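You operate a simulated robot arm through the tools that you are given. There is no shell and no other tool. Be economical: measure what you need, move in short steps, check, and stop when the job is done.

Carry out the task below with a simulated robot arm. There is one attempt and no reset: what you move stays moved.

TASK
Rinse the dirty sherd under the tilting cup and drain the tray.
Fine: sherd back on the rubber pad, cup upright again, drain shut at the end.
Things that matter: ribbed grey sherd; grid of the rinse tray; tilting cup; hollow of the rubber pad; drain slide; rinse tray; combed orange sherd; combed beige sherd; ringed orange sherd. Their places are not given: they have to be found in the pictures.

It is judged by the outcome, as a careful person would: the job done as asked, and still so three seconds after it is handed in. It fails if anything else is knocked over, pushed out of place, dropped, spilled or broken.

THE ROBOT
A 7-joint arm with a two-finger parallel gripper, fixed in place. Base frame: the origin is at the foot of the arm, x ahead of it, y to its left, z up; the work surface is at about z = -1. Lengths are in mm, angles in degrees, forces in N, time in s.
With the tool pointing down near the work surface it reaches from about 240 to 620 mm from the base axis. Its first joint turns from -66.0 to 66.0 degrees. Payload 2.6 kg.
Tool frame: the origin (TCP) lies between the finger pads and is the grasp point; the fingertips stand 30 mm ahead of it; z points along the fingers, y is the line along which they close. The gripper opens to 94 mm. The fingers are 28 mm wide and 10 mm thick; the gripper's body (50 by 96 mm) begins 55 mm behind the TCP.
Orientation is that of the tool frame in the base frame, as a unit quaternion [x, y, z, w]. With the fingers straight down and closing along the base's y, the tool's x points along the base's -x, its y along +y and its z along -z.

THE INTERFACE
- The arm moves only by the tool move_arm. Its argument "rows" is a list of rows, each a list of 7 numbers: the opening, from 0 (shut) to 1 (fully open), then the shift along the tool's x, y, z in units of 200 mm (1.0 is 200 mm), then the turn, a rotation vector about the tool's x, y, z in units of 90 degrees (1.0 is 90 degrees). In form: [[jaw, dx, dy, dz, wx, wy, wz], ...]. A call has 1 to 8 rows; each row is the pose to reach, as a shift and turn from the pose commanded when the call began, along the tool's axes at that moment. A call with a number of a shift or a turn outside -1 to 1 is refused whole. A row lasts 0.2 s, in which the tool goes at most 50 mm and 8.6 degrees; a call with a longer step from one row to the next is refused whole, and so is a gripper value outside its range. A pose out of reach is approached as far as the arm can. The call stops where the force on the tool passes 90 N (or 10 N more than at its start, if that is more) or the arm is blocked; 0.2 s more then pass. The fingers move at their own pace (about 72 mm/s each) and stop on an object; they squeeze with about 45 N. The grip force told is the motor's: it shows also when the fingers shut on nothing. Time passes only in rows, and 0.2 s behind the last, so rows that repeat a pose let the fingers close. It gives the time, the measured TCP pose, the force on the tool (base axes), the opening and the grip force at its end, in the units of the frame above (readings bear some noise), and new pictures: "views" is both (left out), scene, wrist or none.
- Cameras (640 x 400 px; columns grow to the right, rows downward): "scene" is fixed at [4.7, 422.4, 552.2]; the picture's right is [-0.95, -0.31, 0.00], its down [-0.22, 0.66, -0.72] and it looks along [0.22, -0.68, -0.70] (base axes); focal length 214 px, centre (320, 200). "wrist" rides on the gripper at [-37, 0, -58] in the tool frame; the picture's right is [0.00, -1.00, 0.00], its down [0.97, 0.00, -0.24] and it looks along [0.24, 0.00, 0.97] (tool axes); focal length 218 px, centre (320, 200).
- locate(camera, pixels): for up to 12 pixels [column, row] of the newest picture of that camera ("zoom" is the newest enlarged one), the place [x, y, z] in the base frame of the surface seen there, good to about 2 mm. No time passes.
- inspect(camera, box): a new picture of the part [left, top, right, bottom] of that camera's present view, enlarged. No time passes.
- job_done(): hands the job in; it is judged then, once.

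Work in short steps. Measure before you move; look again where a grasp or a placing could have gone wrong, and mend it. You have 80 turns and 120 pictures in all, those below and enlarged ones among them. Open the gripper and draw the arm clear of the work before you hand the job in, unless the task says otherwise; then end with one line.

The tools are called after "Call:" as a command line: name --pt "numbers of a row" for each row, then --argument value for the rest, lists and objects as JSON in quotes. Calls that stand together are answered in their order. move_arm: Moves the arm, as the interface text tells. Its arguments: {"type":"object","properties":{"rows":{"type":"array","items":{"type":"array","items":{"type":"number"}}},"views":{"type":"string","enum":["both","scene","wrist","none"]}},"required":["rows"]} The other tools are called the same way: locate (camera, pixels) gives the place of the surface under pixels of a picture; inspect (camera, box) takes an enlarged picture of a part of a camera's view; job_done () hands the job in.

At the start:

```text
t: 0.0
ee_pos: [239.4, 173.9, 444.6]
ee_rot: [0.0, 1.0, 0.0, 0.001]
force: [-0.1, 0.4, 1.0]
gripper_width: 93.7
gripper_force: 0.2
```

scene: 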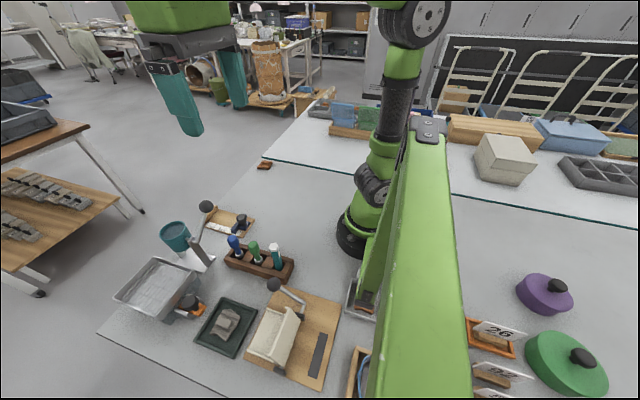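
wrist: 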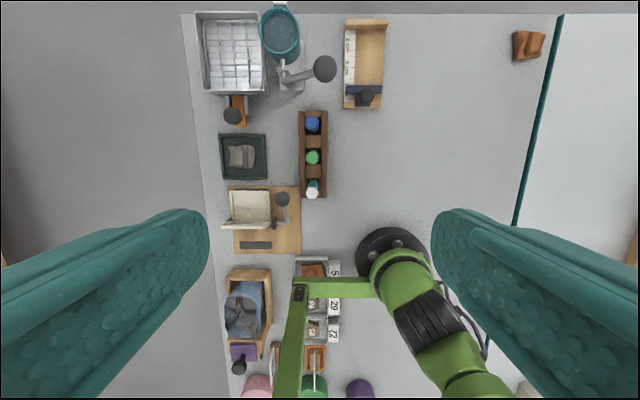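

The wrist view shows tray (232,52), cup (280,32) with lever knob (325,68), drain slide (235,110), and pad (243,157) with the grey sherd. I'll enlarge both and measure.

Call:
inspect --camera "wrist" --box '[180, 0, 400, 210]'

Call:
inspect --camera "scene" --box '[90, 190, 350, 390]'

Call:
locate --camera "wrist" --pixels '[[232, 55], [280, 32], [325, 68], [293, 85], [234, 117], [237, 102], [240, 157], [225, 140], [264, 177], [198, 15], [265, 15], [262, 92]]'

```text
1.90 times, centred on (290, 105) of wrist
```

zoom: 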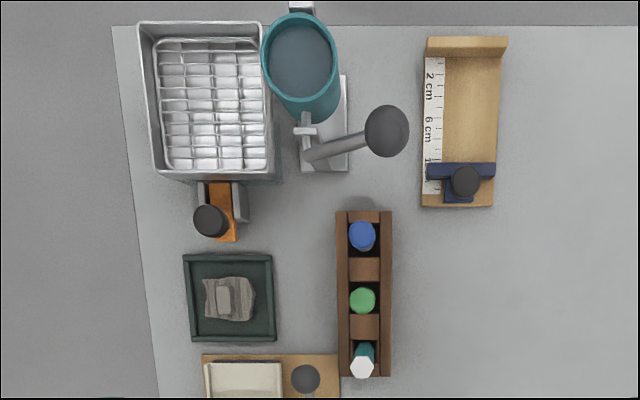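

```text
2.00 times, centred on (220, 290) of scene
```

zoom: 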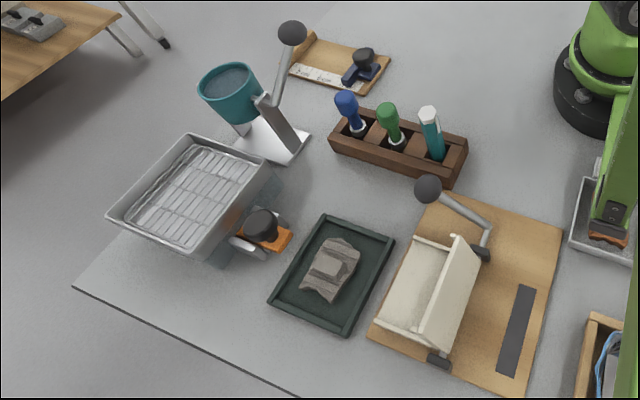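

```text
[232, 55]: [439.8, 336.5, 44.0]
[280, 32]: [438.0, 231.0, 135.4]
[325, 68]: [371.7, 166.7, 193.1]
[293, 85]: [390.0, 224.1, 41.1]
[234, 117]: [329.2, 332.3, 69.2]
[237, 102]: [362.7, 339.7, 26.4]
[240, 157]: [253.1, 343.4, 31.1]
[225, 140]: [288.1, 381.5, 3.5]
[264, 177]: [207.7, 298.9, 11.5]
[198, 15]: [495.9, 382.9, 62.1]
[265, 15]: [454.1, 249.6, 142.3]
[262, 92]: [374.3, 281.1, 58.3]
```

Call:
move_arm --pt "1 -0.05 0.14 0.16 0 0 0" --pt "1 -0.1 0.28 0.32 0 0 0" --pt "1 -0.15 0.42 0.48 0 0 0" --pt "1 -0.2 0.56 0.64 0 0 0" --pt "1 -0.25 0.7 0.8 0 0 0" --pt "1 -0.3 0.83 0.92 0 0 0"

```text
t: 1.4
ee_pos: [299.0, 338.5, 261.0]
ee_rot: [0.001, 1.0, -0.001, 0.001]
force: [-0.1, -0.1, 0.0]
gripper_width: 94.0
gripper_force: 0.0
```

scene: 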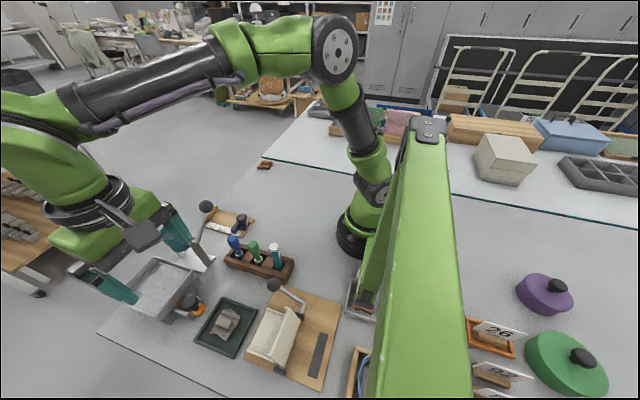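
wrist: 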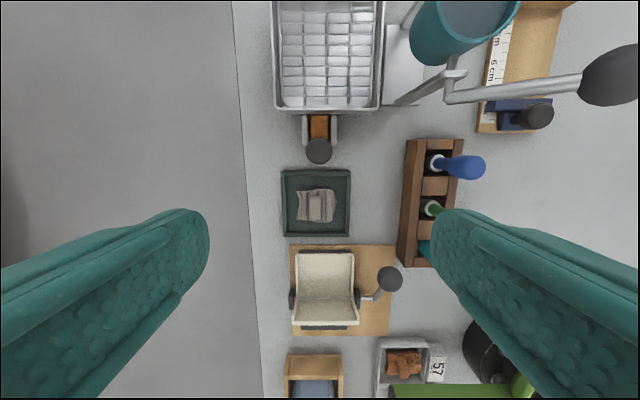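

Call:
inspect --camera "wrist" --box '[260, 100, 400, 250]'

Call:
inspect --camera "wrist" --box '[260, 0, 640, 130]'

Call:
locate --camera "wrist" --pixels '[[299, 205], [316, 205], [335, 205], [316, 190], [316, 221], [318, 150], [318, 125], [328, 60], [328, 80], [310, 178], [332, 193], [305, 132]]'

Call:
locate --camera "wrist" --pixels '[[615, 75], [545, 87], [450, 95], [448, 72], [425, 45], [467, 50], [405, 95], [275, 50], [382, 50], [328, 108], [284, 172], [348, 234]]'

```text
2.67 times, centred on (330, 175) of wrist
```

zoom: 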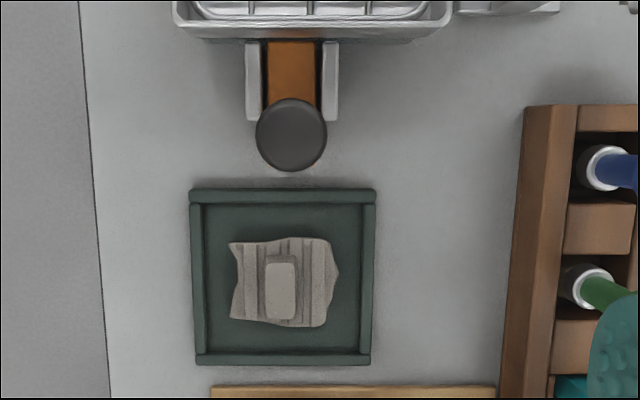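

```text
1.68 times, centred on (450, 65) of wrist
```

zoom: 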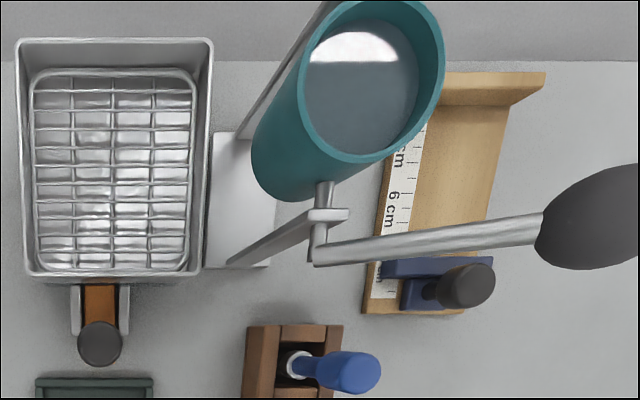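

```text
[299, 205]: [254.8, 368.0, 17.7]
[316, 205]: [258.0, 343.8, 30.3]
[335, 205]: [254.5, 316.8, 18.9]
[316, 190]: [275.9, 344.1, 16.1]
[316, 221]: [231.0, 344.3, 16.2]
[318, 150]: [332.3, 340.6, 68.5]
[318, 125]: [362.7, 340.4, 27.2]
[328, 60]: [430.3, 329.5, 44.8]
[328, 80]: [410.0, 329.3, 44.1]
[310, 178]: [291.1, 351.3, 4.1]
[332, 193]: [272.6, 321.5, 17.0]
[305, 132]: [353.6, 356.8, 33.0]
```

```text
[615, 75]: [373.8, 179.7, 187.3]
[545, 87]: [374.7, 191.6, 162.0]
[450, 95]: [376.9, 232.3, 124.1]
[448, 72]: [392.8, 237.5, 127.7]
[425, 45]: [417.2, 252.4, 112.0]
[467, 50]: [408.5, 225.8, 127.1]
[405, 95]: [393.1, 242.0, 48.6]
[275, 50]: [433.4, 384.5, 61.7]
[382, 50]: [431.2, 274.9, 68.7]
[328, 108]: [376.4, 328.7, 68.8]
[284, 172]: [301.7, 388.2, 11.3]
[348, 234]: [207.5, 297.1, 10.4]
```

Call:
inspect --camera "scene" --box '[100, 190, 260, 290]'

Call:
locate --camera "wrist" --pixels '[[480, 20], [411, 25], [415, 40], [420, 58], [440, 65], [516, 8], [425, 8], [395, 40], [455, 85], [283, 10], [375, 10], [330, 10]]'

```text
4.00 times, centred on (180, 240) of scene
```

zoom: 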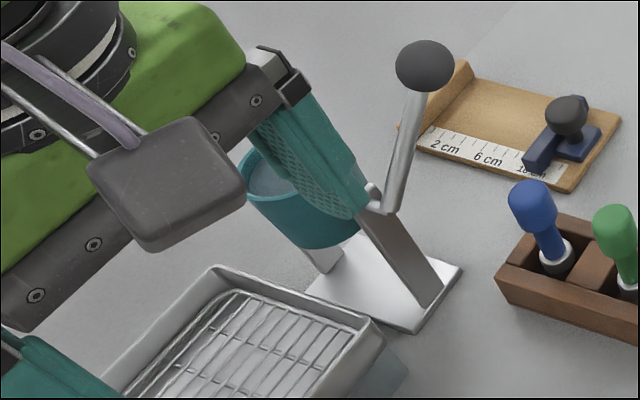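

```text
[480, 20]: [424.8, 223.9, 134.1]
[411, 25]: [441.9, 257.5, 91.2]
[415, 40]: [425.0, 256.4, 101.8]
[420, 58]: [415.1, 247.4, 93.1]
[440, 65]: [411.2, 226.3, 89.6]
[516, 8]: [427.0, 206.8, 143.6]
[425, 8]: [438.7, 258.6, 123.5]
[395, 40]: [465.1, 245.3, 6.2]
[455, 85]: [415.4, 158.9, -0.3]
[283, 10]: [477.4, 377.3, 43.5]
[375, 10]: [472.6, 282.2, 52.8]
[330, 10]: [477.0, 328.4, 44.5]
```

The sherd has a nub at about (253,344), top z 30, with ribs at z 17. I go above it, jaws part open, and look.

Call:
move_arm --pt "0.45 0.05 0.01 0.2 0 0 0" --pt "0.45 0.12 0.02 0.4 0 0 0" --pt "0.45 0.18 0.02 0.6 0 0 0" --pt "0.45 0.23 0.022 0.78 0 0 0" --pt "0.45 0.23 0.022 0.78 0 0 0"

```text
t: 2.6
ee_pos: [251.9, 344.8, 105.8]
ee_rot: [0.0, 1.0, -0.001, 0.0]
force: [-0.3, 0.3, -0.7]
gripper_width: 42.1
gripper_force: 0.1
```

scene: 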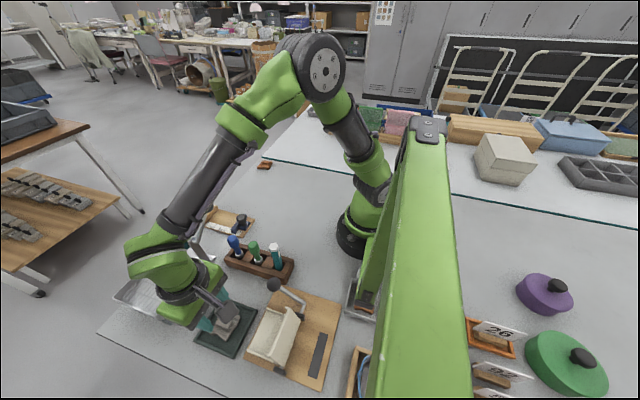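
wrist: 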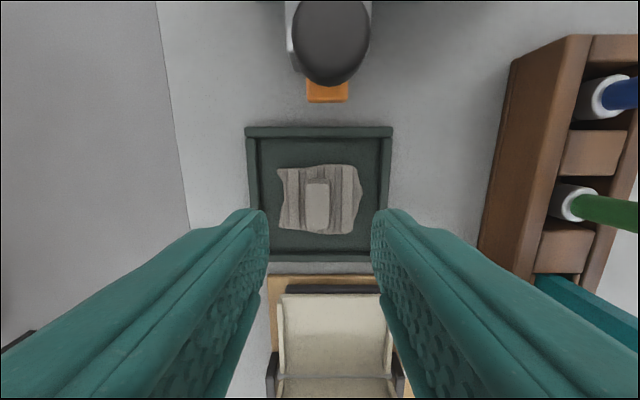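

Call:
locate --camera "wrist" --pixels '[[306, 205], [328, 205], [317, 184], [317, 226], [317, 205], [285, 205], [345, 205], [330, 150], [280, 175], [357, 200]]'

```text
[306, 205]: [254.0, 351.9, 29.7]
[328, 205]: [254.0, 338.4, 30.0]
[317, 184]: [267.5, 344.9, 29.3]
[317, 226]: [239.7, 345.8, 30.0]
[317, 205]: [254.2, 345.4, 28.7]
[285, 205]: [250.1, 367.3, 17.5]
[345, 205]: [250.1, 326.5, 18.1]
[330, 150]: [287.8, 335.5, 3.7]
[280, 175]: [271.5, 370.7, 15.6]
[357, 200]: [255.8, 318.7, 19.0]
```

Nub centred at (253.6,345.2), z 30; I descend to TCP z≈51 and close.

Call:
move_arm --pt "0.45 0 0 0.12 0 0 0" --pt "0.45 -0.006 0.002 0.22 0 0 0" --pt "0.45 -0.008 0.002 0.27 0 0 0" --pt "0.45 -0.008 0.002 0.272 0 0 0" --pt "0 -0.008 0.002 0.272 0 0 0" --pt "0 -0.008 0.002 0.272 0 0 0" --pt "0 -0.008 0.002 0.272 0 0 0" --views "wrist"

```text
t: 4.2
ee_pos: [254.6, 342.3, 51.6]
ee_rot: [0.0, 1.0, 0.0, 0.001]
force: [-0.3, 0.8, 0.0]
gripper_width: 16.0
gripper_force: 45.2
```

wrist: 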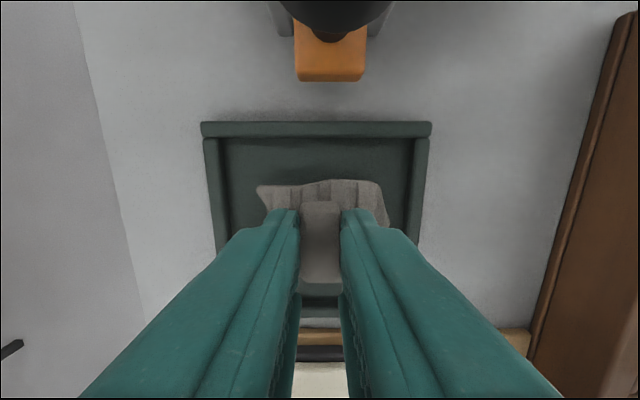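

Gripped (16 mm, 45 N). Lift straight up to z≈162.

Call:
move_arm --pt "0 0 0 -0.1 0 0 0" --pt "0 0 0 -0.25 0 0 0" --pt "0 0 0 -0.4 0 0 0" --pt "0 0 0 -0.55 0 0 0" --pt "0 0 0 -0.55 0 0 0" --views "wrist"

```text
t: 5.4
ee_pos: [253.9, 345.2, 160.2]
ee_rot: [0.0, 1.0, 0.0, 0.0]
force: [-0.1, -0.6, -0.8]
gripper_width: 15.9
gripper_force: 44.8
```

wrist: 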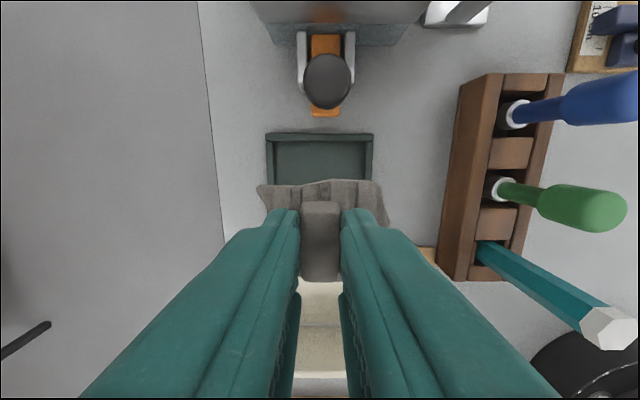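

Call:
move_arm --pt "0 -0.2 0 0 0 0 0" --pt "0 -0.42 -0.04 0 0 0 0" --pt "0 -0.64 -0.08 0 0 0 0" --pt "0 -0.8 -0.12 0 0 0 0" --pt "0 -0.915 -0.146 0 0 0 0" --pt "0 -0.915 -0.146 0 0 0 0"

```text
t: 6.8
ee_pos: [438.5, 313.0, 159.1]
ee_rot: [0.0, 1.0, 0.0, 0.0]
force: [0.1, -0.3, -0.2]
gripper_width: 16.0
gripper_force: 44.6
```

scene: 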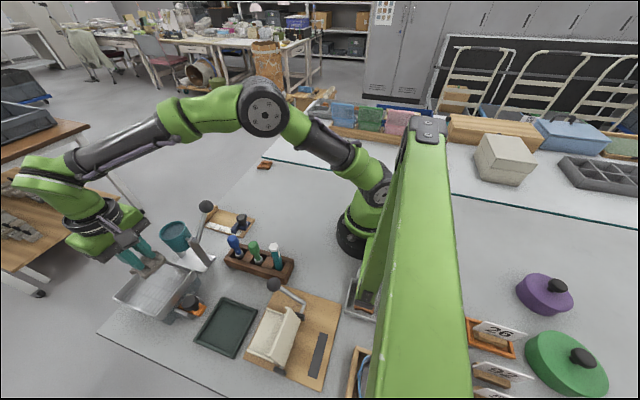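
wrist: 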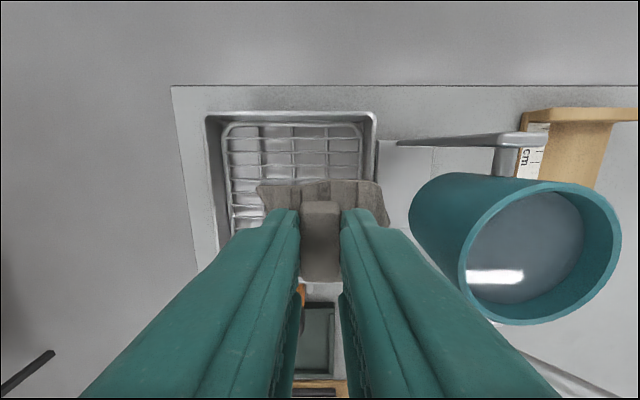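

Call:
locate --camera "wrist" --pixels '[[377, 190], [368, 170], [360, 170], [229, 170], [387, 205], [259, 190], [290, 127], [290, 115], [412, 215], [210, 170]]'

```text
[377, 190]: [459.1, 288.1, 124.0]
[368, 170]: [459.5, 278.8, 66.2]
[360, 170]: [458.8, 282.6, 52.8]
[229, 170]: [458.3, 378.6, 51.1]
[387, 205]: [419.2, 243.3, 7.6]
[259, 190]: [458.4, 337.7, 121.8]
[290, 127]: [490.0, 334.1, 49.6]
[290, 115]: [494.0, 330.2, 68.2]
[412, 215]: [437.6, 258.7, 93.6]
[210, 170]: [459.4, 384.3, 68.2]
```

Call:
move_arm --pt "0 0 0.03 0.1 0 0 0" --pt "0 0 0.03 0.2 0 0 0" --pt "0 0 0.03 0.28 0 0 0" --pt "0 0 0.03 0.32 0 0 0" --pt "0 0 0.03 0.335 0 0 0" --pt "0 0 0.03 0.335 0 0 0" --views "wrist"

```text
t: 8.2
ee_pos: [438.5, 321.5, 98.0]
ee_rot: [-0.001, 1.0, 0.003, 0.004]
force: [-2.1, -5.9, 36.4]
gripper_width: 15.9
gripper_force: 44.5
```

wrist: 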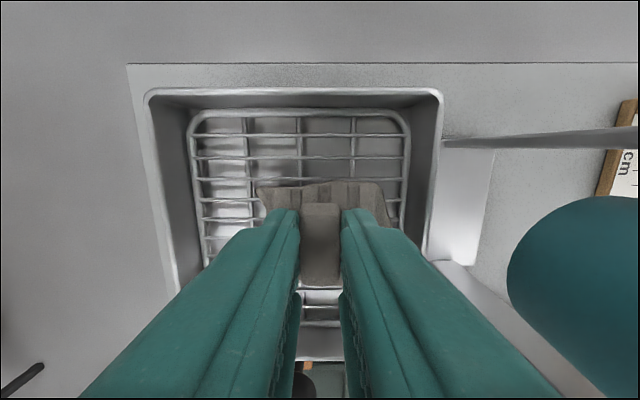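

The sherd rests on the grid (36 N up). I ease off 4 mm, then open slightly and rise.

Call:
move_arm --pt "0 0 0 -0.02 0 0 0" --pt "0 0 0 -0.02 0 0 0" --pt "0.35 0 0 -0.02 0 0 0" --pt "0.35 0 0 -0.02 0 0 0" --pt "0.35 0 0 -0.12 0 0 0" --pt "0.35 0 0 -0.32 0 0 0" --pt "0.35 0 0 -0.5 0 0 0" --pt "0.35 0 0 -0.5 0 0 0"

```text
t: 10.0
ee_pos: [436.9, 321.4, 193.8]
ee_rot: [-0.001, 1.0, 0.001, 0.0]
force: [0.3, 0.1, 0.1]
gripper_width: 33.0
gripper_force: 0.0
```

scene: 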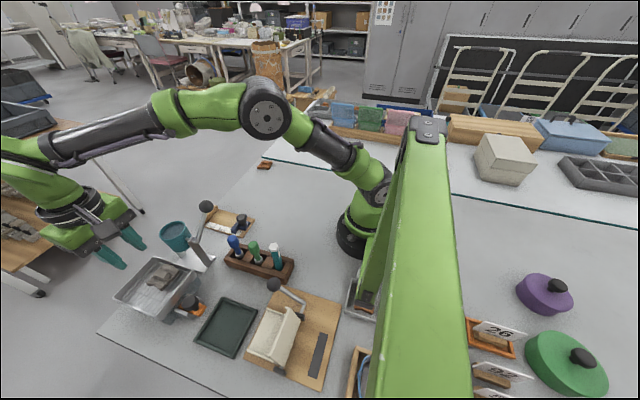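
wrist: 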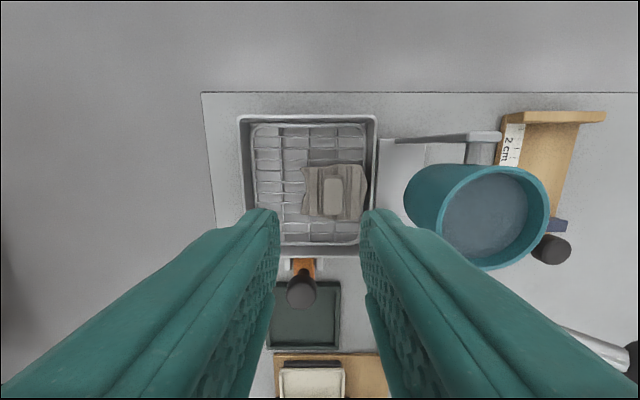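

Sherd lies on the grid. Next the lever: I rise and move above the knob at about (373,173,190), turning the gripper 90° so it closes along x (the lever's pivot axis).

Call:
move_arm --pt "0.35 0 0 -0.2 0 0 0.09" --pt "0.35 0.0 0 -0.4 0 0 0.18" --pt "0.45 0.08 -0.15 -0.5 0 0 0.27" --pt "0.6 0.14 -0.3 -0.6 0 0 0.36" --pt "0.7 0.2 -0.45 -0.6 0 0 0.45" --pt "0.7 0.26 -0.6 -0.6 0 0 0.54" --pt "0.7 0.32 -0.74 -0.6 0 0 0.63" --pt "0.7 0.32 -0.74 -0.6 0 0 0.72" --views "none"

Call:
move_arm --pt "0.7 0 0 0 0 0 0.09" --pt "0.7 0 0 0 0 0 0.18" --pt "0.7 0 0 0 0 0 0.28" --pt "0.7 0 0 0 0 0 0.28"

```text
t: 11.8
ee_pos: [373.3, 175.3, 312.3]
ee_rot: [0.537, 0.843, 0.0, 0.0]
force: [-0.5, -0.8, -0.3]
gripper_width: 66.0
gripper_force: 0.0
```

```text
refused: row 3 steps farther than a row can; nothing moved
```

Call:
move_arm --pt "0.7 0 0 0 0 0 0.093" --pt "0.7 0 0 0 0 0 0.186" --pt "0.7 0 0 0 0 0 0.28" --pt "0.7 0 0 0 0 0 0.28"

```text
t: 12.8
ee_pos: [374.9, 174.5, 312.4]
ee_rot: [0.708, 0.706, 0.001, 0.0]
force: [0.3, -0.1, 0.6]
gripper_width: 65.8
gripper_force: 0.1
```

scene: 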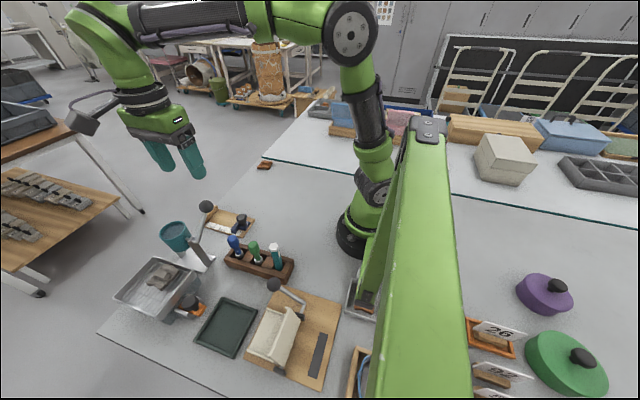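
wrist: 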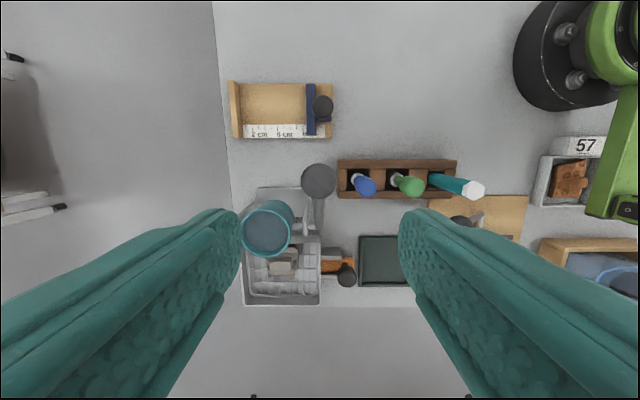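

Call:
inspect --camera "wrist" --box '[230, 150, 360, 310]'

Call:
locate --camera "wrist" --pixels '[[318, 180], [303, 180], [334, 180], [318, 168], [318, 193], [318, 215], [310, 232], [268, 233], [268, 205], [268, 258], [245, 235], [283, 262]]'

Call:
locate --camera "scene" --pixels '[[206, 206], [206, 214], [198, 243], [201, 228], [192, 241], [175, 232]]'

```text
2.50 times, centred on (295, 230) of wrist
```

zoom: 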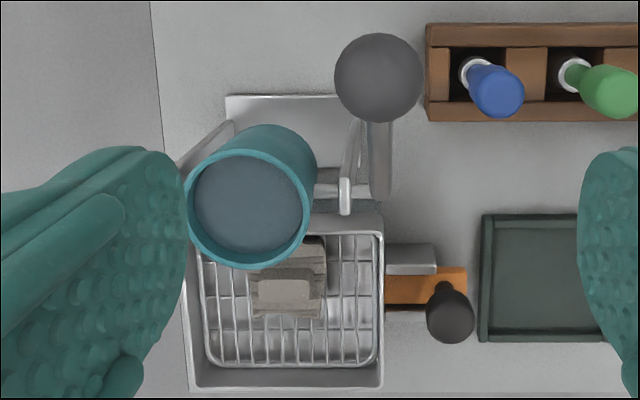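

```text
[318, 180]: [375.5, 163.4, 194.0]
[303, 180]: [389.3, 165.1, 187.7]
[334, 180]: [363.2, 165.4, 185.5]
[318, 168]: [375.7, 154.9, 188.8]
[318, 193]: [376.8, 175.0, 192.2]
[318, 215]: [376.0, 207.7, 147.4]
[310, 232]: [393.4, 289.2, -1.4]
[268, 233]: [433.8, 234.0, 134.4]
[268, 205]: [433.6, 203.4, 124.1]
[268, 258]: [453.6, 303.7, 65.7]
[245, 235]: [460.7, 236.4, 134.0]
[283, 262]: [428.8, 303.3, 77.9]
```

```text
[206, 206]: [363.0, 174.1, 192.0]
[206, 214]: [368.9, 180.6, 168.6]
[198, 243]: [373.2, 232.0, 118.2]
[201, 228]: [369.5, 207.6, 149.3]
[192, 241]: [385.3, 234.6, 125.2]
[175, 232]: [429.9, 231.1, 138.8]
```

Call:
locate --camera "wrist" --pixels '[[366, 186], [360, 180], [340, 165], [354, 182]]'

Call:
move_arm --pt "0.5 -0.01 0 0.2 0 0 0" --pt "0.5 -0.033 0.004 0.35 0 0 0" --pt "0.5 -0.033 0.004 0.35 0 0 0"

```text
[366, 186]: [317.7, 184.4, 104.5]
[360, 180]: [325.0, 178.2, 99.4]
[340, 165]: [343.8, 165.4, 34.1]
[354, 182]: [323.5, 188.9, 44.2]
```

```text
t: 13.6
ee_pos: [373.3, 168.2, 242.6]
ee_rot: [0.707, 0.707, 0.0, 0.0]
force: [-0.1, -0.2, -0.3]
gripper_width: 47.0
gripper_force: 0.1
```

scene: 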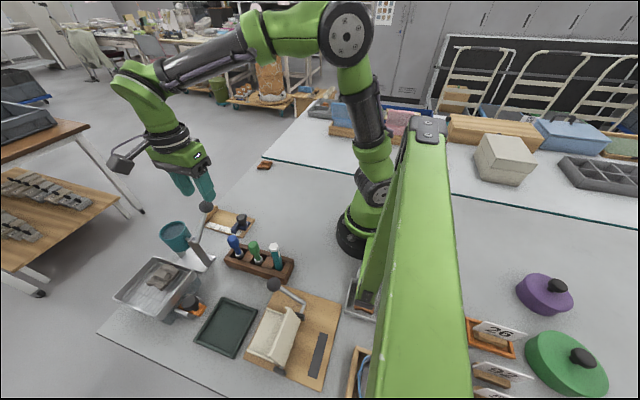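
wrist: 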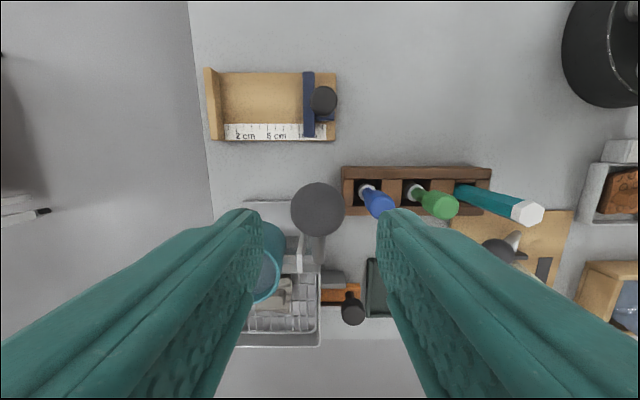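

Knob centred between fingers; descend 64 mm and grip it.

Call:
move_arm --pt "0.5 0 0 0.15 0 0 0" --pt "0.5 -0.003 0.0 0.32 0 0 0" --pt "0.5 -0.003 0.0 0.32 0 0 0" --pt "0 -0.003 0.0 0.32 0 0 0" --pt "0 -0.003 0.0 0.32 0 0 0" --pt "0 -0.003 0.0 0.32 0 0 0"

```text
t: 15.0
ee_pos: [375.1, 167.4, 178.6]
ee_rot: [0.706, 0.709, 0.005, 0.004]
force: [46.9, 17.9, -25.2]
gripper_width: 31.4
gripper_force: 44.7
```

scene: 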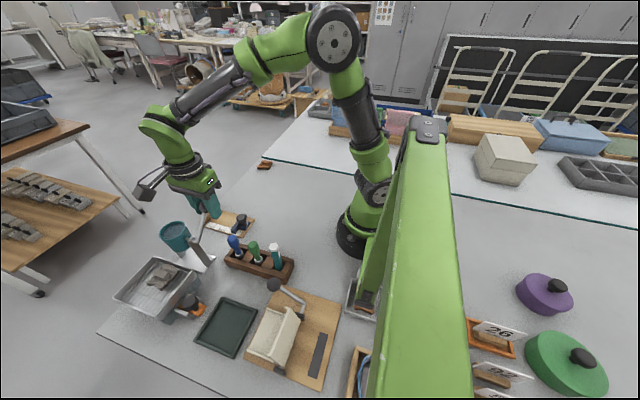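
wrist: 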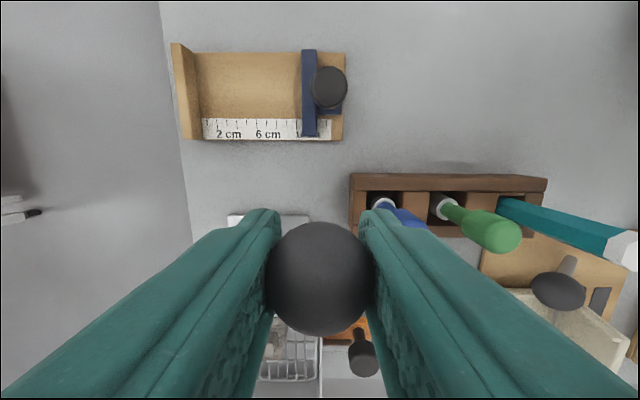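

Gripped (31 mm), with side load from a few mm offset. I null that offset and begin the arc by a small tilt to check forces.

Call:
move_arm --pt "0 0.01 0.02 0.012 0 0 0" --pt "0 0.03 0.02 -0.008 0 0 0" --pt "0 0.05 0.02 -0.03 0 0 0" --pt "0 0.05 0.02 -0.03 0 0 0" --views "wrist"

```text
t: 16.0
ee_pos: [375.1, 174.3, 185.2]
ee_rot: [0.709, 0.705, -0.007, -0.003]
force: [-47.3, -40.2, 29.2]
gripper_width: 31.5
gripper_force: 45.0
```

wrist: 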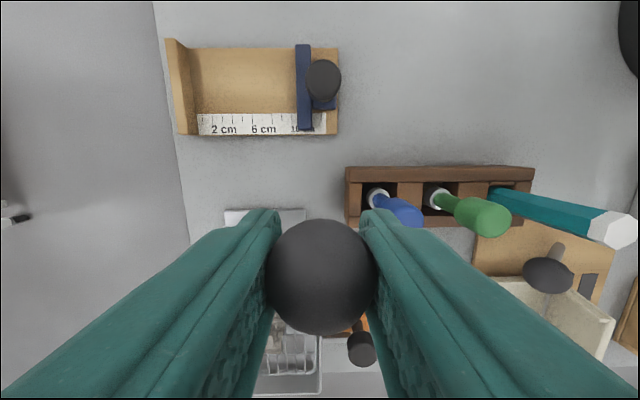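

Call:
move_arm --pt "0 0.015 -0.01 -0.02 0 0 0" --pt "0 0.043 -0.01 -0.048 0 0 0" --pt "0 0.07 -0.01 -0.065 0 0 0" --pt "0 0.097 -0.01 -0.08 0 0 0" --pt "0 0.097 -0.01 -0.08 0 0 0" --views "scene"

```text
t: 17.2
ee_pos: [375.1, 197.5, 198.9]
ee_rot: [0.706, 0.708, -0.003, -0.002]
force: [-12.1, -10.3, -11.2]
gripper_width: 31.5
gripper_force: 45.1
```

scene: 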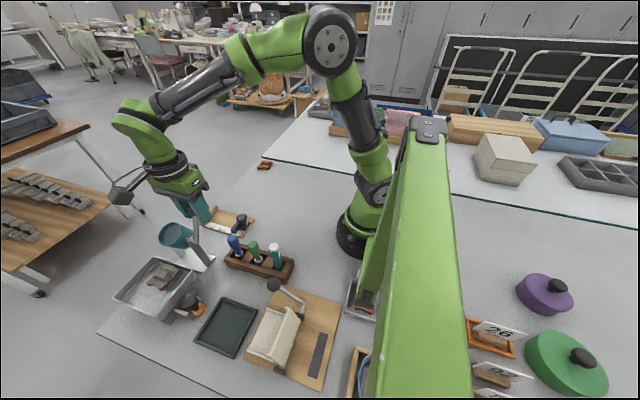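

Forces are low; the arc model fits. Continue to about 53° of tilt.

Call:
move_arm --pt "0 0.055 -0.003 -0.022 0 0 0" --pt "0 0.11 -0.003 -0.039 0 0 0" --pt "0 0.168 -0.003 -0.047 0 0 0" --pt "0 0.226 -0.003 -0.049 0 0 0" --pt "0 0.226 -0.003 -0.049 0 0 0"

```text
t: 18.4
ee_pos: [374.4, 239.2, 209.3]
ee_rot: [0.708, 0.707, -0.002, -0.001]
force: [-10.8, -16.3, -9.5]
gripper_width: 31.5
gripper_force: 45.1
```

scene: 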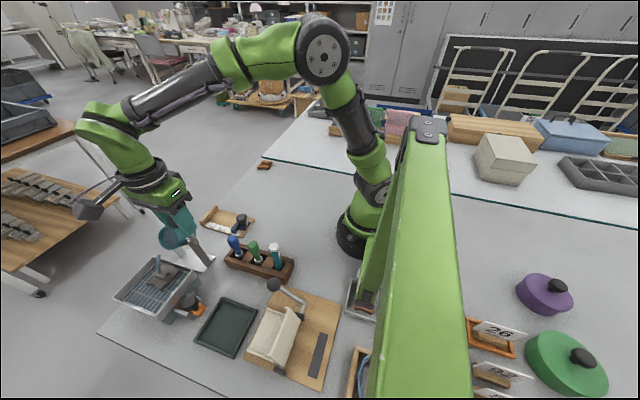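
wrist: 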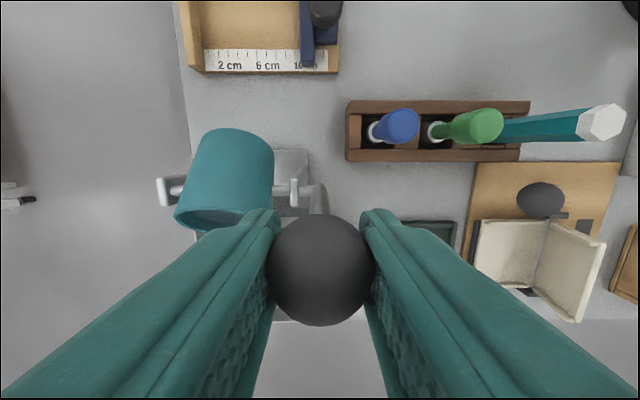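

Call:
inspect --camera "scene" --box '[100, 210, 240, 330]'

```text
3.33 times, centred on (170, 270) of scene
```

zoom: 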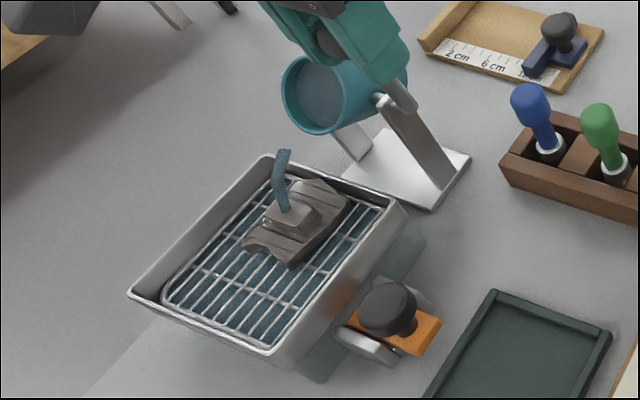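

Water is pouring and hitting the sherd's nub. I hold for a moment and look again.

Call:
move_arm --pt "0 0 0 0 0 0 0" --pt "0 0 0 0 0 0 0" --pt "0 0 0 0 0 0 0" --pt "0 0 0 0 0 0 0" --pt "0 0 0 0 0 0 0" --pt "0 0 0 0 0 0 0" --views "none"

Call:
inspect --camera "scene" --box '[100, 210, 240, 330]'

```text
t: 19.8
ee_pos: [375.8, 239.8, 209.5]
ee_rot: [0.706, 0.708, -0.002, -0.001]
force: [-10.9, -8.8, -12.9]
gripper_width: 31.3
gripper_force: 45.2
```

```text
3.33 times, centred on (170, 270) of scene
```

zoom: 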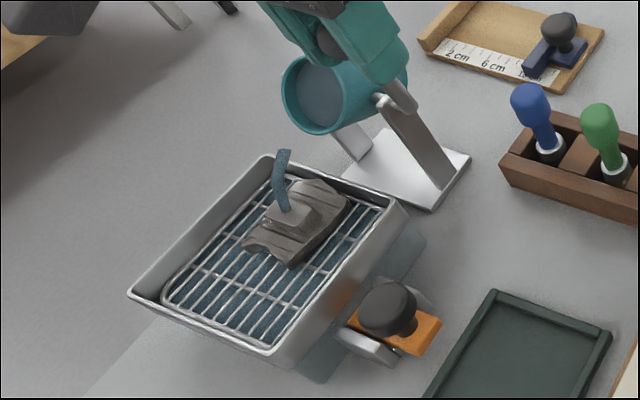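

Call:
move_arm --pt "0 0 0 0 0 0 0" --pt "0 0 0 0 0 0 0" --pt "0 0 0 0 0 0 0" --pt "0 0 0 0 0 0 0" --pt "0 0 0 0 0 0 0" --pt "0 0 0 0 0 0 0" --pt "0 0 0 0 0 0 0" --pt "0 0 0 0 0 0 0" --views "none"

Call:
inspect --camera "scene" --box '[120, 220, 210, 300]'

```text
t: 21.6
ee_pos: [374.4, 239.6, 208.2]
ee_rot: [0.707, 0.707, -0.002, -0.001]
force: [-10.8, 0.1, -17.7]
gripper_width: 31.3
gripper_force: 44.7
```

```text
5.00 times, centred on (165, 260) of scene
```

zoom: 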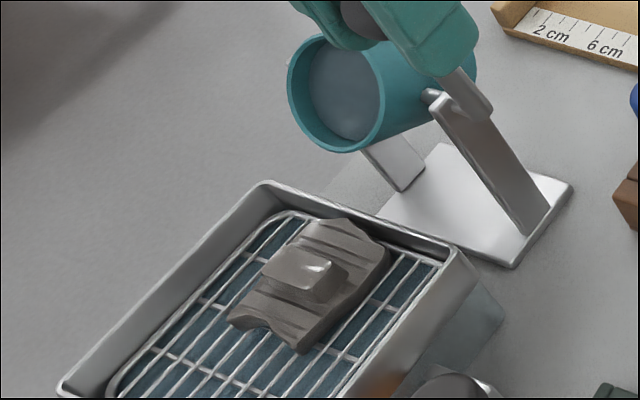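

The stream has stopped. I tilt 15° more to be sure the cup is empty.

Call:
move_arm --pt "0 0.06 -0.003 0.006 0 0 0" --pt "0 0.115 -0.003 0.02 0 0 0" --pt "0 0.115 -0.003 0.02 0 0 0" --views "none"

Call:
inspect --camera "scene" --box '[120, 220, 210, 300]'

```text
t: 22.4
ee_pos: [374.8, 262.8, 204.9]
ee_rot: [0.708, 0.706, -0.003, 0.001]
force: [-8.8, -18.8, -8.6]
gripper_width: 31.6
gripper_force: 44.3
```

```text
5.00 times, centred on (165, 260) of scene
```

zoom: 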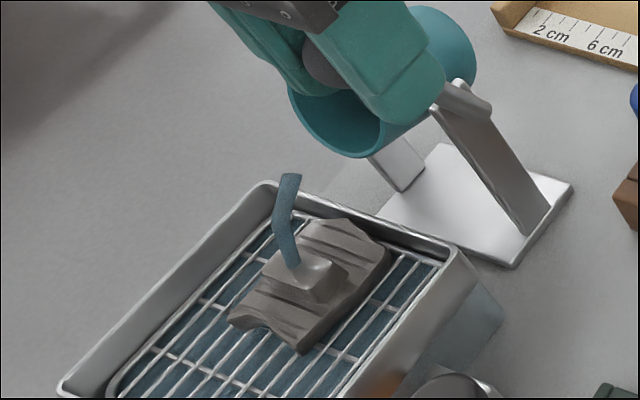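

More flows, still on the sherd. Hold and check level.

Call:
move_arm --pt "0 0 0 0 0 0 0" --pt "0 0 0 0 0 0 0" --pt "0 0 0 0 0 0 0" --pt "0 0 0 0 0 0 0" --pt "0 0 0 0 0 0 0" --pt "0 0 0 0 0 0 0" --pt "0 0 0 0 0 0 0" --pt "0 0 0 0 0 0 0" --views "none"

Call:
inspect --camera "scene" --box '[120, 220, 210, 300]'

```text
t: 24.2
ee_pos: [374.3, 263.4, 204.7]
ee_rot: [0.706, 0.708, 0.0, 0.001]
force: [6.1, -14.7, -22.7]
gripper_width: 31.5
gripper_force: 44.9
```

```text
5.00 times, centred on (165, 260) of scene
```

zoom: 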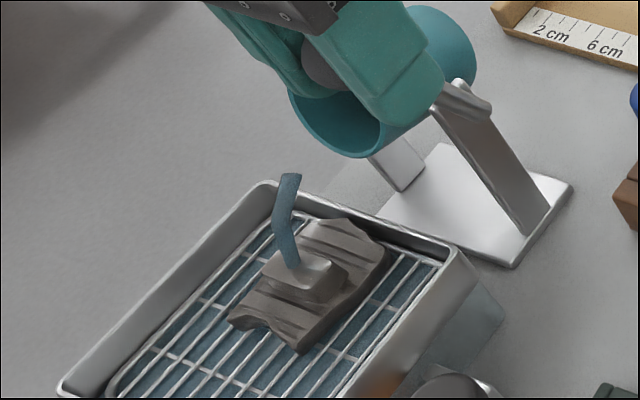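

Call:
move_arm --pt "0 0 0 0 0 0 0" --pt "0 0 0 0 0 0 0" --pt "0 0 0 0 0 0 0" --pt "0 0 0 0 0 0 0" --pt "0 0 0 0 0 0 0" --pt "0 0 0 0 0 0 0" --pt "0 0 0 0 0 0 0" --pt "0 0 0 0 0 0 0" --views "none"

Call:
inspect --camera "scene" --box '[120, 220, 210, 300]'

Call:
locate --camera "zoom" --pixels '[[205, 315], [260, 350], [385, 320], [225, 345], [315, 270]]'

```text
t: 26.0
ee_pos: [374.4, 263.7, 205.8]
ee_rot: [0.707, 0.707, -0.001, 0.001]
force: [10.9, -11.7, -25.3]
gripper_width: 31.6
gripper_force: 44.8
```

```text
5.00 times, centred on (165, 260) of scene
```

zoom: 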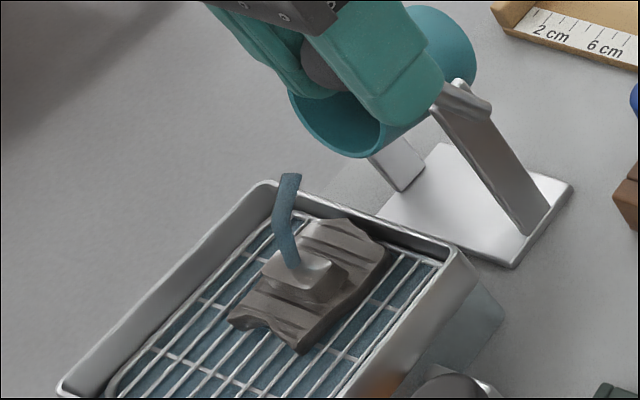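

```text
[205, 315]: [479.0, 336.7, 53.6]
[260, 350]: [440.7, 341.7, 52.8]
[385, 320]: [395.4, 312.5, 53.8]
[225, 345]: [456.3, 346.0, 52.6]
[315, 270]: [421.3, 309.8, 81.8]
```

Call:
move_arm --pt "0 0 0 0 0 0 0" --pt "0 0 0 0 0 0 0" --pt "0 0 0 0 0 0 0" --pt "0 0 0 0 0 0 0" --pt "0 0 0 0 0 0 0" --pt "0 0 0 0 0 0 0" --pt "0 0 0 0 0 0 0" --pt "0 0 0 0 0 0 0" --views "none"

Call:
inspect --camera "scene" --box '[120, 220, 210, 300]'

```text
t: 27.8
ee_pos: [375.5, 263.8, 206.1]
ee_rot: [0.706, 0.708, -0.002, 0.0]
force: [11.8, -11.1, -26.5]
gripper_width: 31.4
gripper_force: 44.7
```

```text
5.00 times, centred on (165, 260) of scene
```

zoom: 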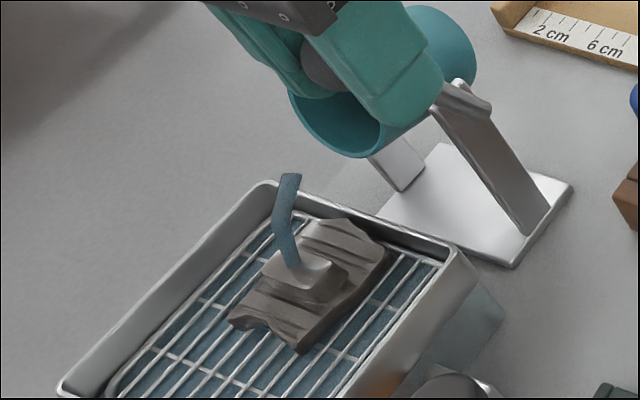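

Still running; I tilt another 15–17° to finish emptying the cup.

Call:
move_arm --pt "0 0.06 0 0.022 0 0 0" --pt "0 0.118 0 0.059 0 0 0" --pt "0 0.118 0 0.059 0 0 0" --pt "0 0.118 0 0.059 0 0 0" --pt "0 0.118 0 0.059 0 0 0" --pt "0 0.118 0 0.059 0 0 0" --pt "0 0.118 0 0.059 0 0 0" --pt "0 0.118 0 0.059 0 0 0" --views "none"

Call:
inspect --camera "scene" --box '[120, 220, 210, 300]'

```text
t: 29.6
ee_pos: [375.5, 287.6, 195.0]
ee_rot: [0.707, 0.707, -0.002, -0.001]
force: [-13.6, -19.5, -5.3]
gripper_width: 31.8
gripper_force: 45.2
```

```text
5.00 times, centred on (165, 260) of scene
```

zoom: 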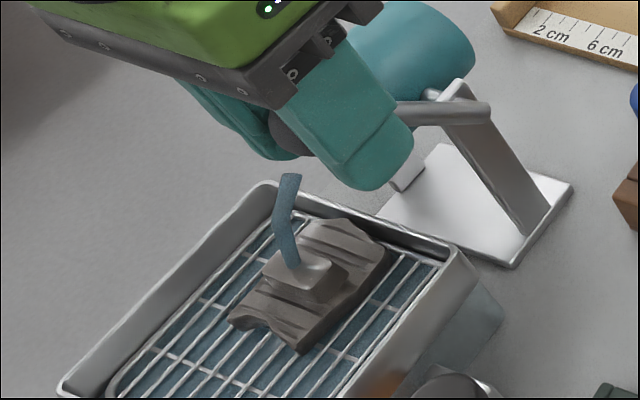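

Call:
move_arm --pt "0 0 0 0 0 0 0" --pt "0 0 0 0 0 0 0" --pt "0 0 0 0 0 0 0" --pt "0 0 0 0 0 0 0" --pt "0 0 0 0 0 0 0" --pt "0 0 0 0 0 0 0" --pt "0 0 0 0 0 0 0" --pt "0 0 0 0 0 0 0" --views "none"

Call:
move_arm --pt "0 0 0 0 0 0 0" --pt "0 0 0 0 0 0 0" --pt "0 0 0 0 0 0 0" --pt "0 0 0 0 0 0 0" --pt "0 0 0 0 0 0 0" --pt "0 0 0 0 0 0 0" --pt "0 0 0 0 0 0 0" --pt "0 0 0 0 0 0 0" --views "none"

Call:
inspect --camera "scene" --box '[120, 220, 210, 300]'

```text
t: 31.4
ee_pos: [374.4, 286.3, 193.5]
ee_rot: [0.707, 0.707, -0.002, -0.001]
force: [-13.4, -11.1, -10.9]
gripper_width: 31.8
gripper_force: 45.1
```

```text
t: 33.2
ee_pos: [375.5, 287.5, 194.9]
ee_rot: [0.706, 0.708, -0.002, 0.0]
force: [-15.2, -6.8, -15.0]
gripper_width: 31.7
gripper_force: 44.5
```

```text
5.00 times, centred on (165, 260) of scene
```

zoom: 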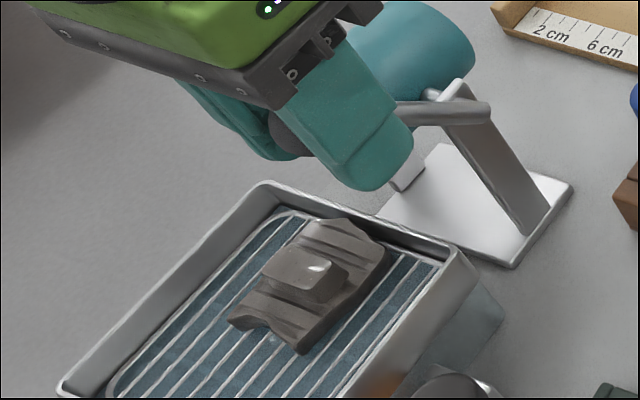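

The stream has ended. I swing the lever back along the same arc.

Call:
move_arm --pt "0 -0.057 0 -0.034 0 0 0" --pt "0 -0.118 0 -0.059 0 0 0" --pt "0 -0.233 0 -0.081 0 0 0" --pt "0 -0.35 0 -0.071 0 0 0" --pt "0 -0.46 0 -0.032 0 0 0" --pt "0 -0.526 0 0.009 0 0 0" --pt "0 -0.579 0 0.056 0 0 0" --pt "0 -0.6 0 0.082 0 0 0"

```text
t: 35.0
ee_pos: [374.4, 164.6, 179.3]
ee_rot: [0.708, 0.707, 0.001, 0.0]
force: [-11.6, -3.1, 27.8]
gripper_width: 31.5
gripper_force: 45.3
```

scene: 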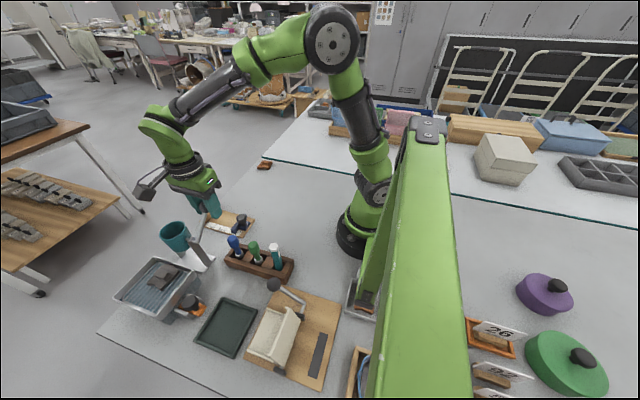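
wrist: 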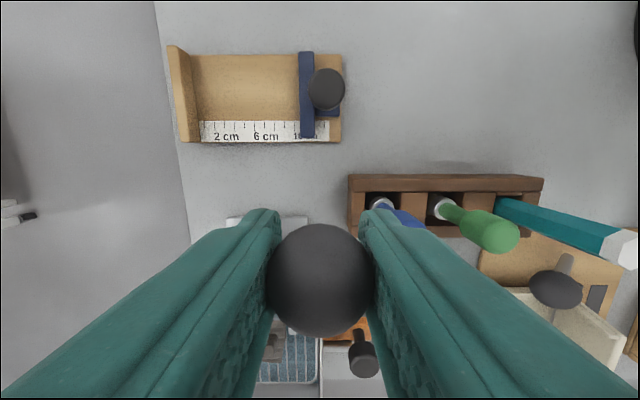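

Knob is back where it began. I press 1–2 mm further along the arc, then release and lift off straight up.

Call:
move_arm --pt "0 -0.004 0 0.006 0 0 0" --pt "0 -0.004 0 0.006 0 0 0" --pt "0.5 -0.004 0 0 0 0 0" --pt "0.5 -0.004 0 0 0 0 0" --pt "0.5 0 0 -0.1 0 0 0" --pt "0.5 0 0 -0.3 0 0 0" --pt "0.5 0 0 -0.52 0 0 0" --pt "0.5 0 0 -0.65 0 0 0"

Call:
locate --camera "wrist" --pixels '[[318, 180], [318, 193], [334, 180]]'

```text
t: 36.8
ee_pos: [377.0, 167.4, 309.5]
ee_rot: [0.707, 0.707, 0.0, 0.0]
force: [-0.7, -0.5, 0.9]
gripper_width: 47.1
gripper_force: 0.2
```

scene: 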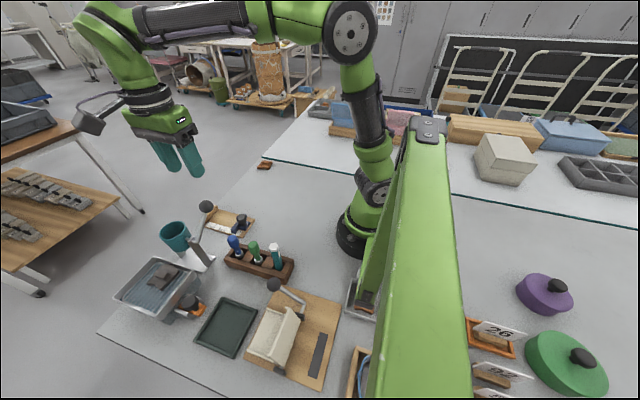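
wrist: 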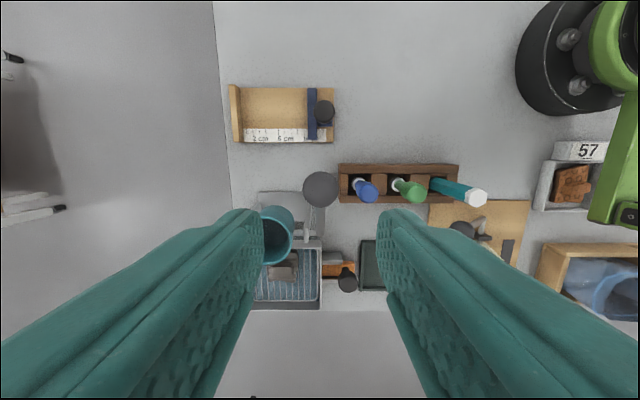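

```text
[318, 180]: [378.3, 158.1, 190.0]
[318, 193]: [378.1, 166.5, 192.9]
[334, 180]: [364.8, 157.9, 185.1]
```

Cup is empty (dark bottom) and upright. Now to the drain slide at about (331,340,69), turning the gripper back.

Call:
move_arm --pt "0.5 0.05 -0.02 0 0 0 -0.09" --pt "0.5 0.2 -0.06 0 0 0 -0.18" --pt "0.5 0.35 -0.1 0 0 0 -0.27" --pt "0.5 0.5 -0.14 0 0 0 -0.36" --pt "0.5 0.65 -0.17 0 0 0 -0.45" --pt "0.5 0.8 -0.17 0 0 0 -0.54" --pt "0.5 0.865 -0.17 0.1 0 0 -0.63" --pt "0.5 0.865 -0.17 0.2 0 0 -0.72" --views "none"

Call:
move_arm --pt "0.5 0 0 0.1 0 0 -0.093" --pt "0.5 0 0 0.2 0 0 -0.186" --pt "0.5 0 0 0.3 0 0 -0.28" --pt "0.5 0 0 0.3 0 0 -0.28"

```text
t: 38.6
ee_pos: [340.5, 341.5, 269.6]
ee_rot: [0.216, 0.976, 0.0, 0.0]
force: [-0.3, 0.6, -1.1]
gripper_width: 47.1
gripper_force: 0.0
```

```text
t: 39.6
ee_pos: [340.0, 341.6, 207.3]
ee_rot: [0.0, 1.0, -0.001, 0.0]
force: [0.9, -0.6, 0.5]
gripper_width: 47.0
gripper_force: 0.1
```

scene: 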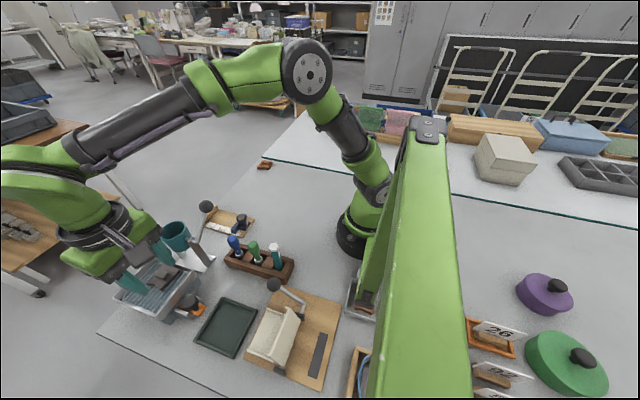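
wrist: 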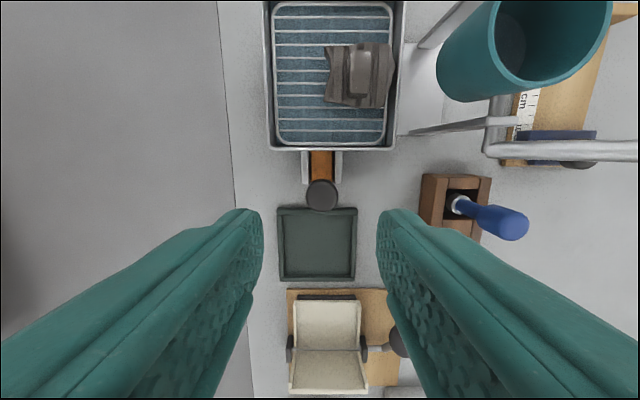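

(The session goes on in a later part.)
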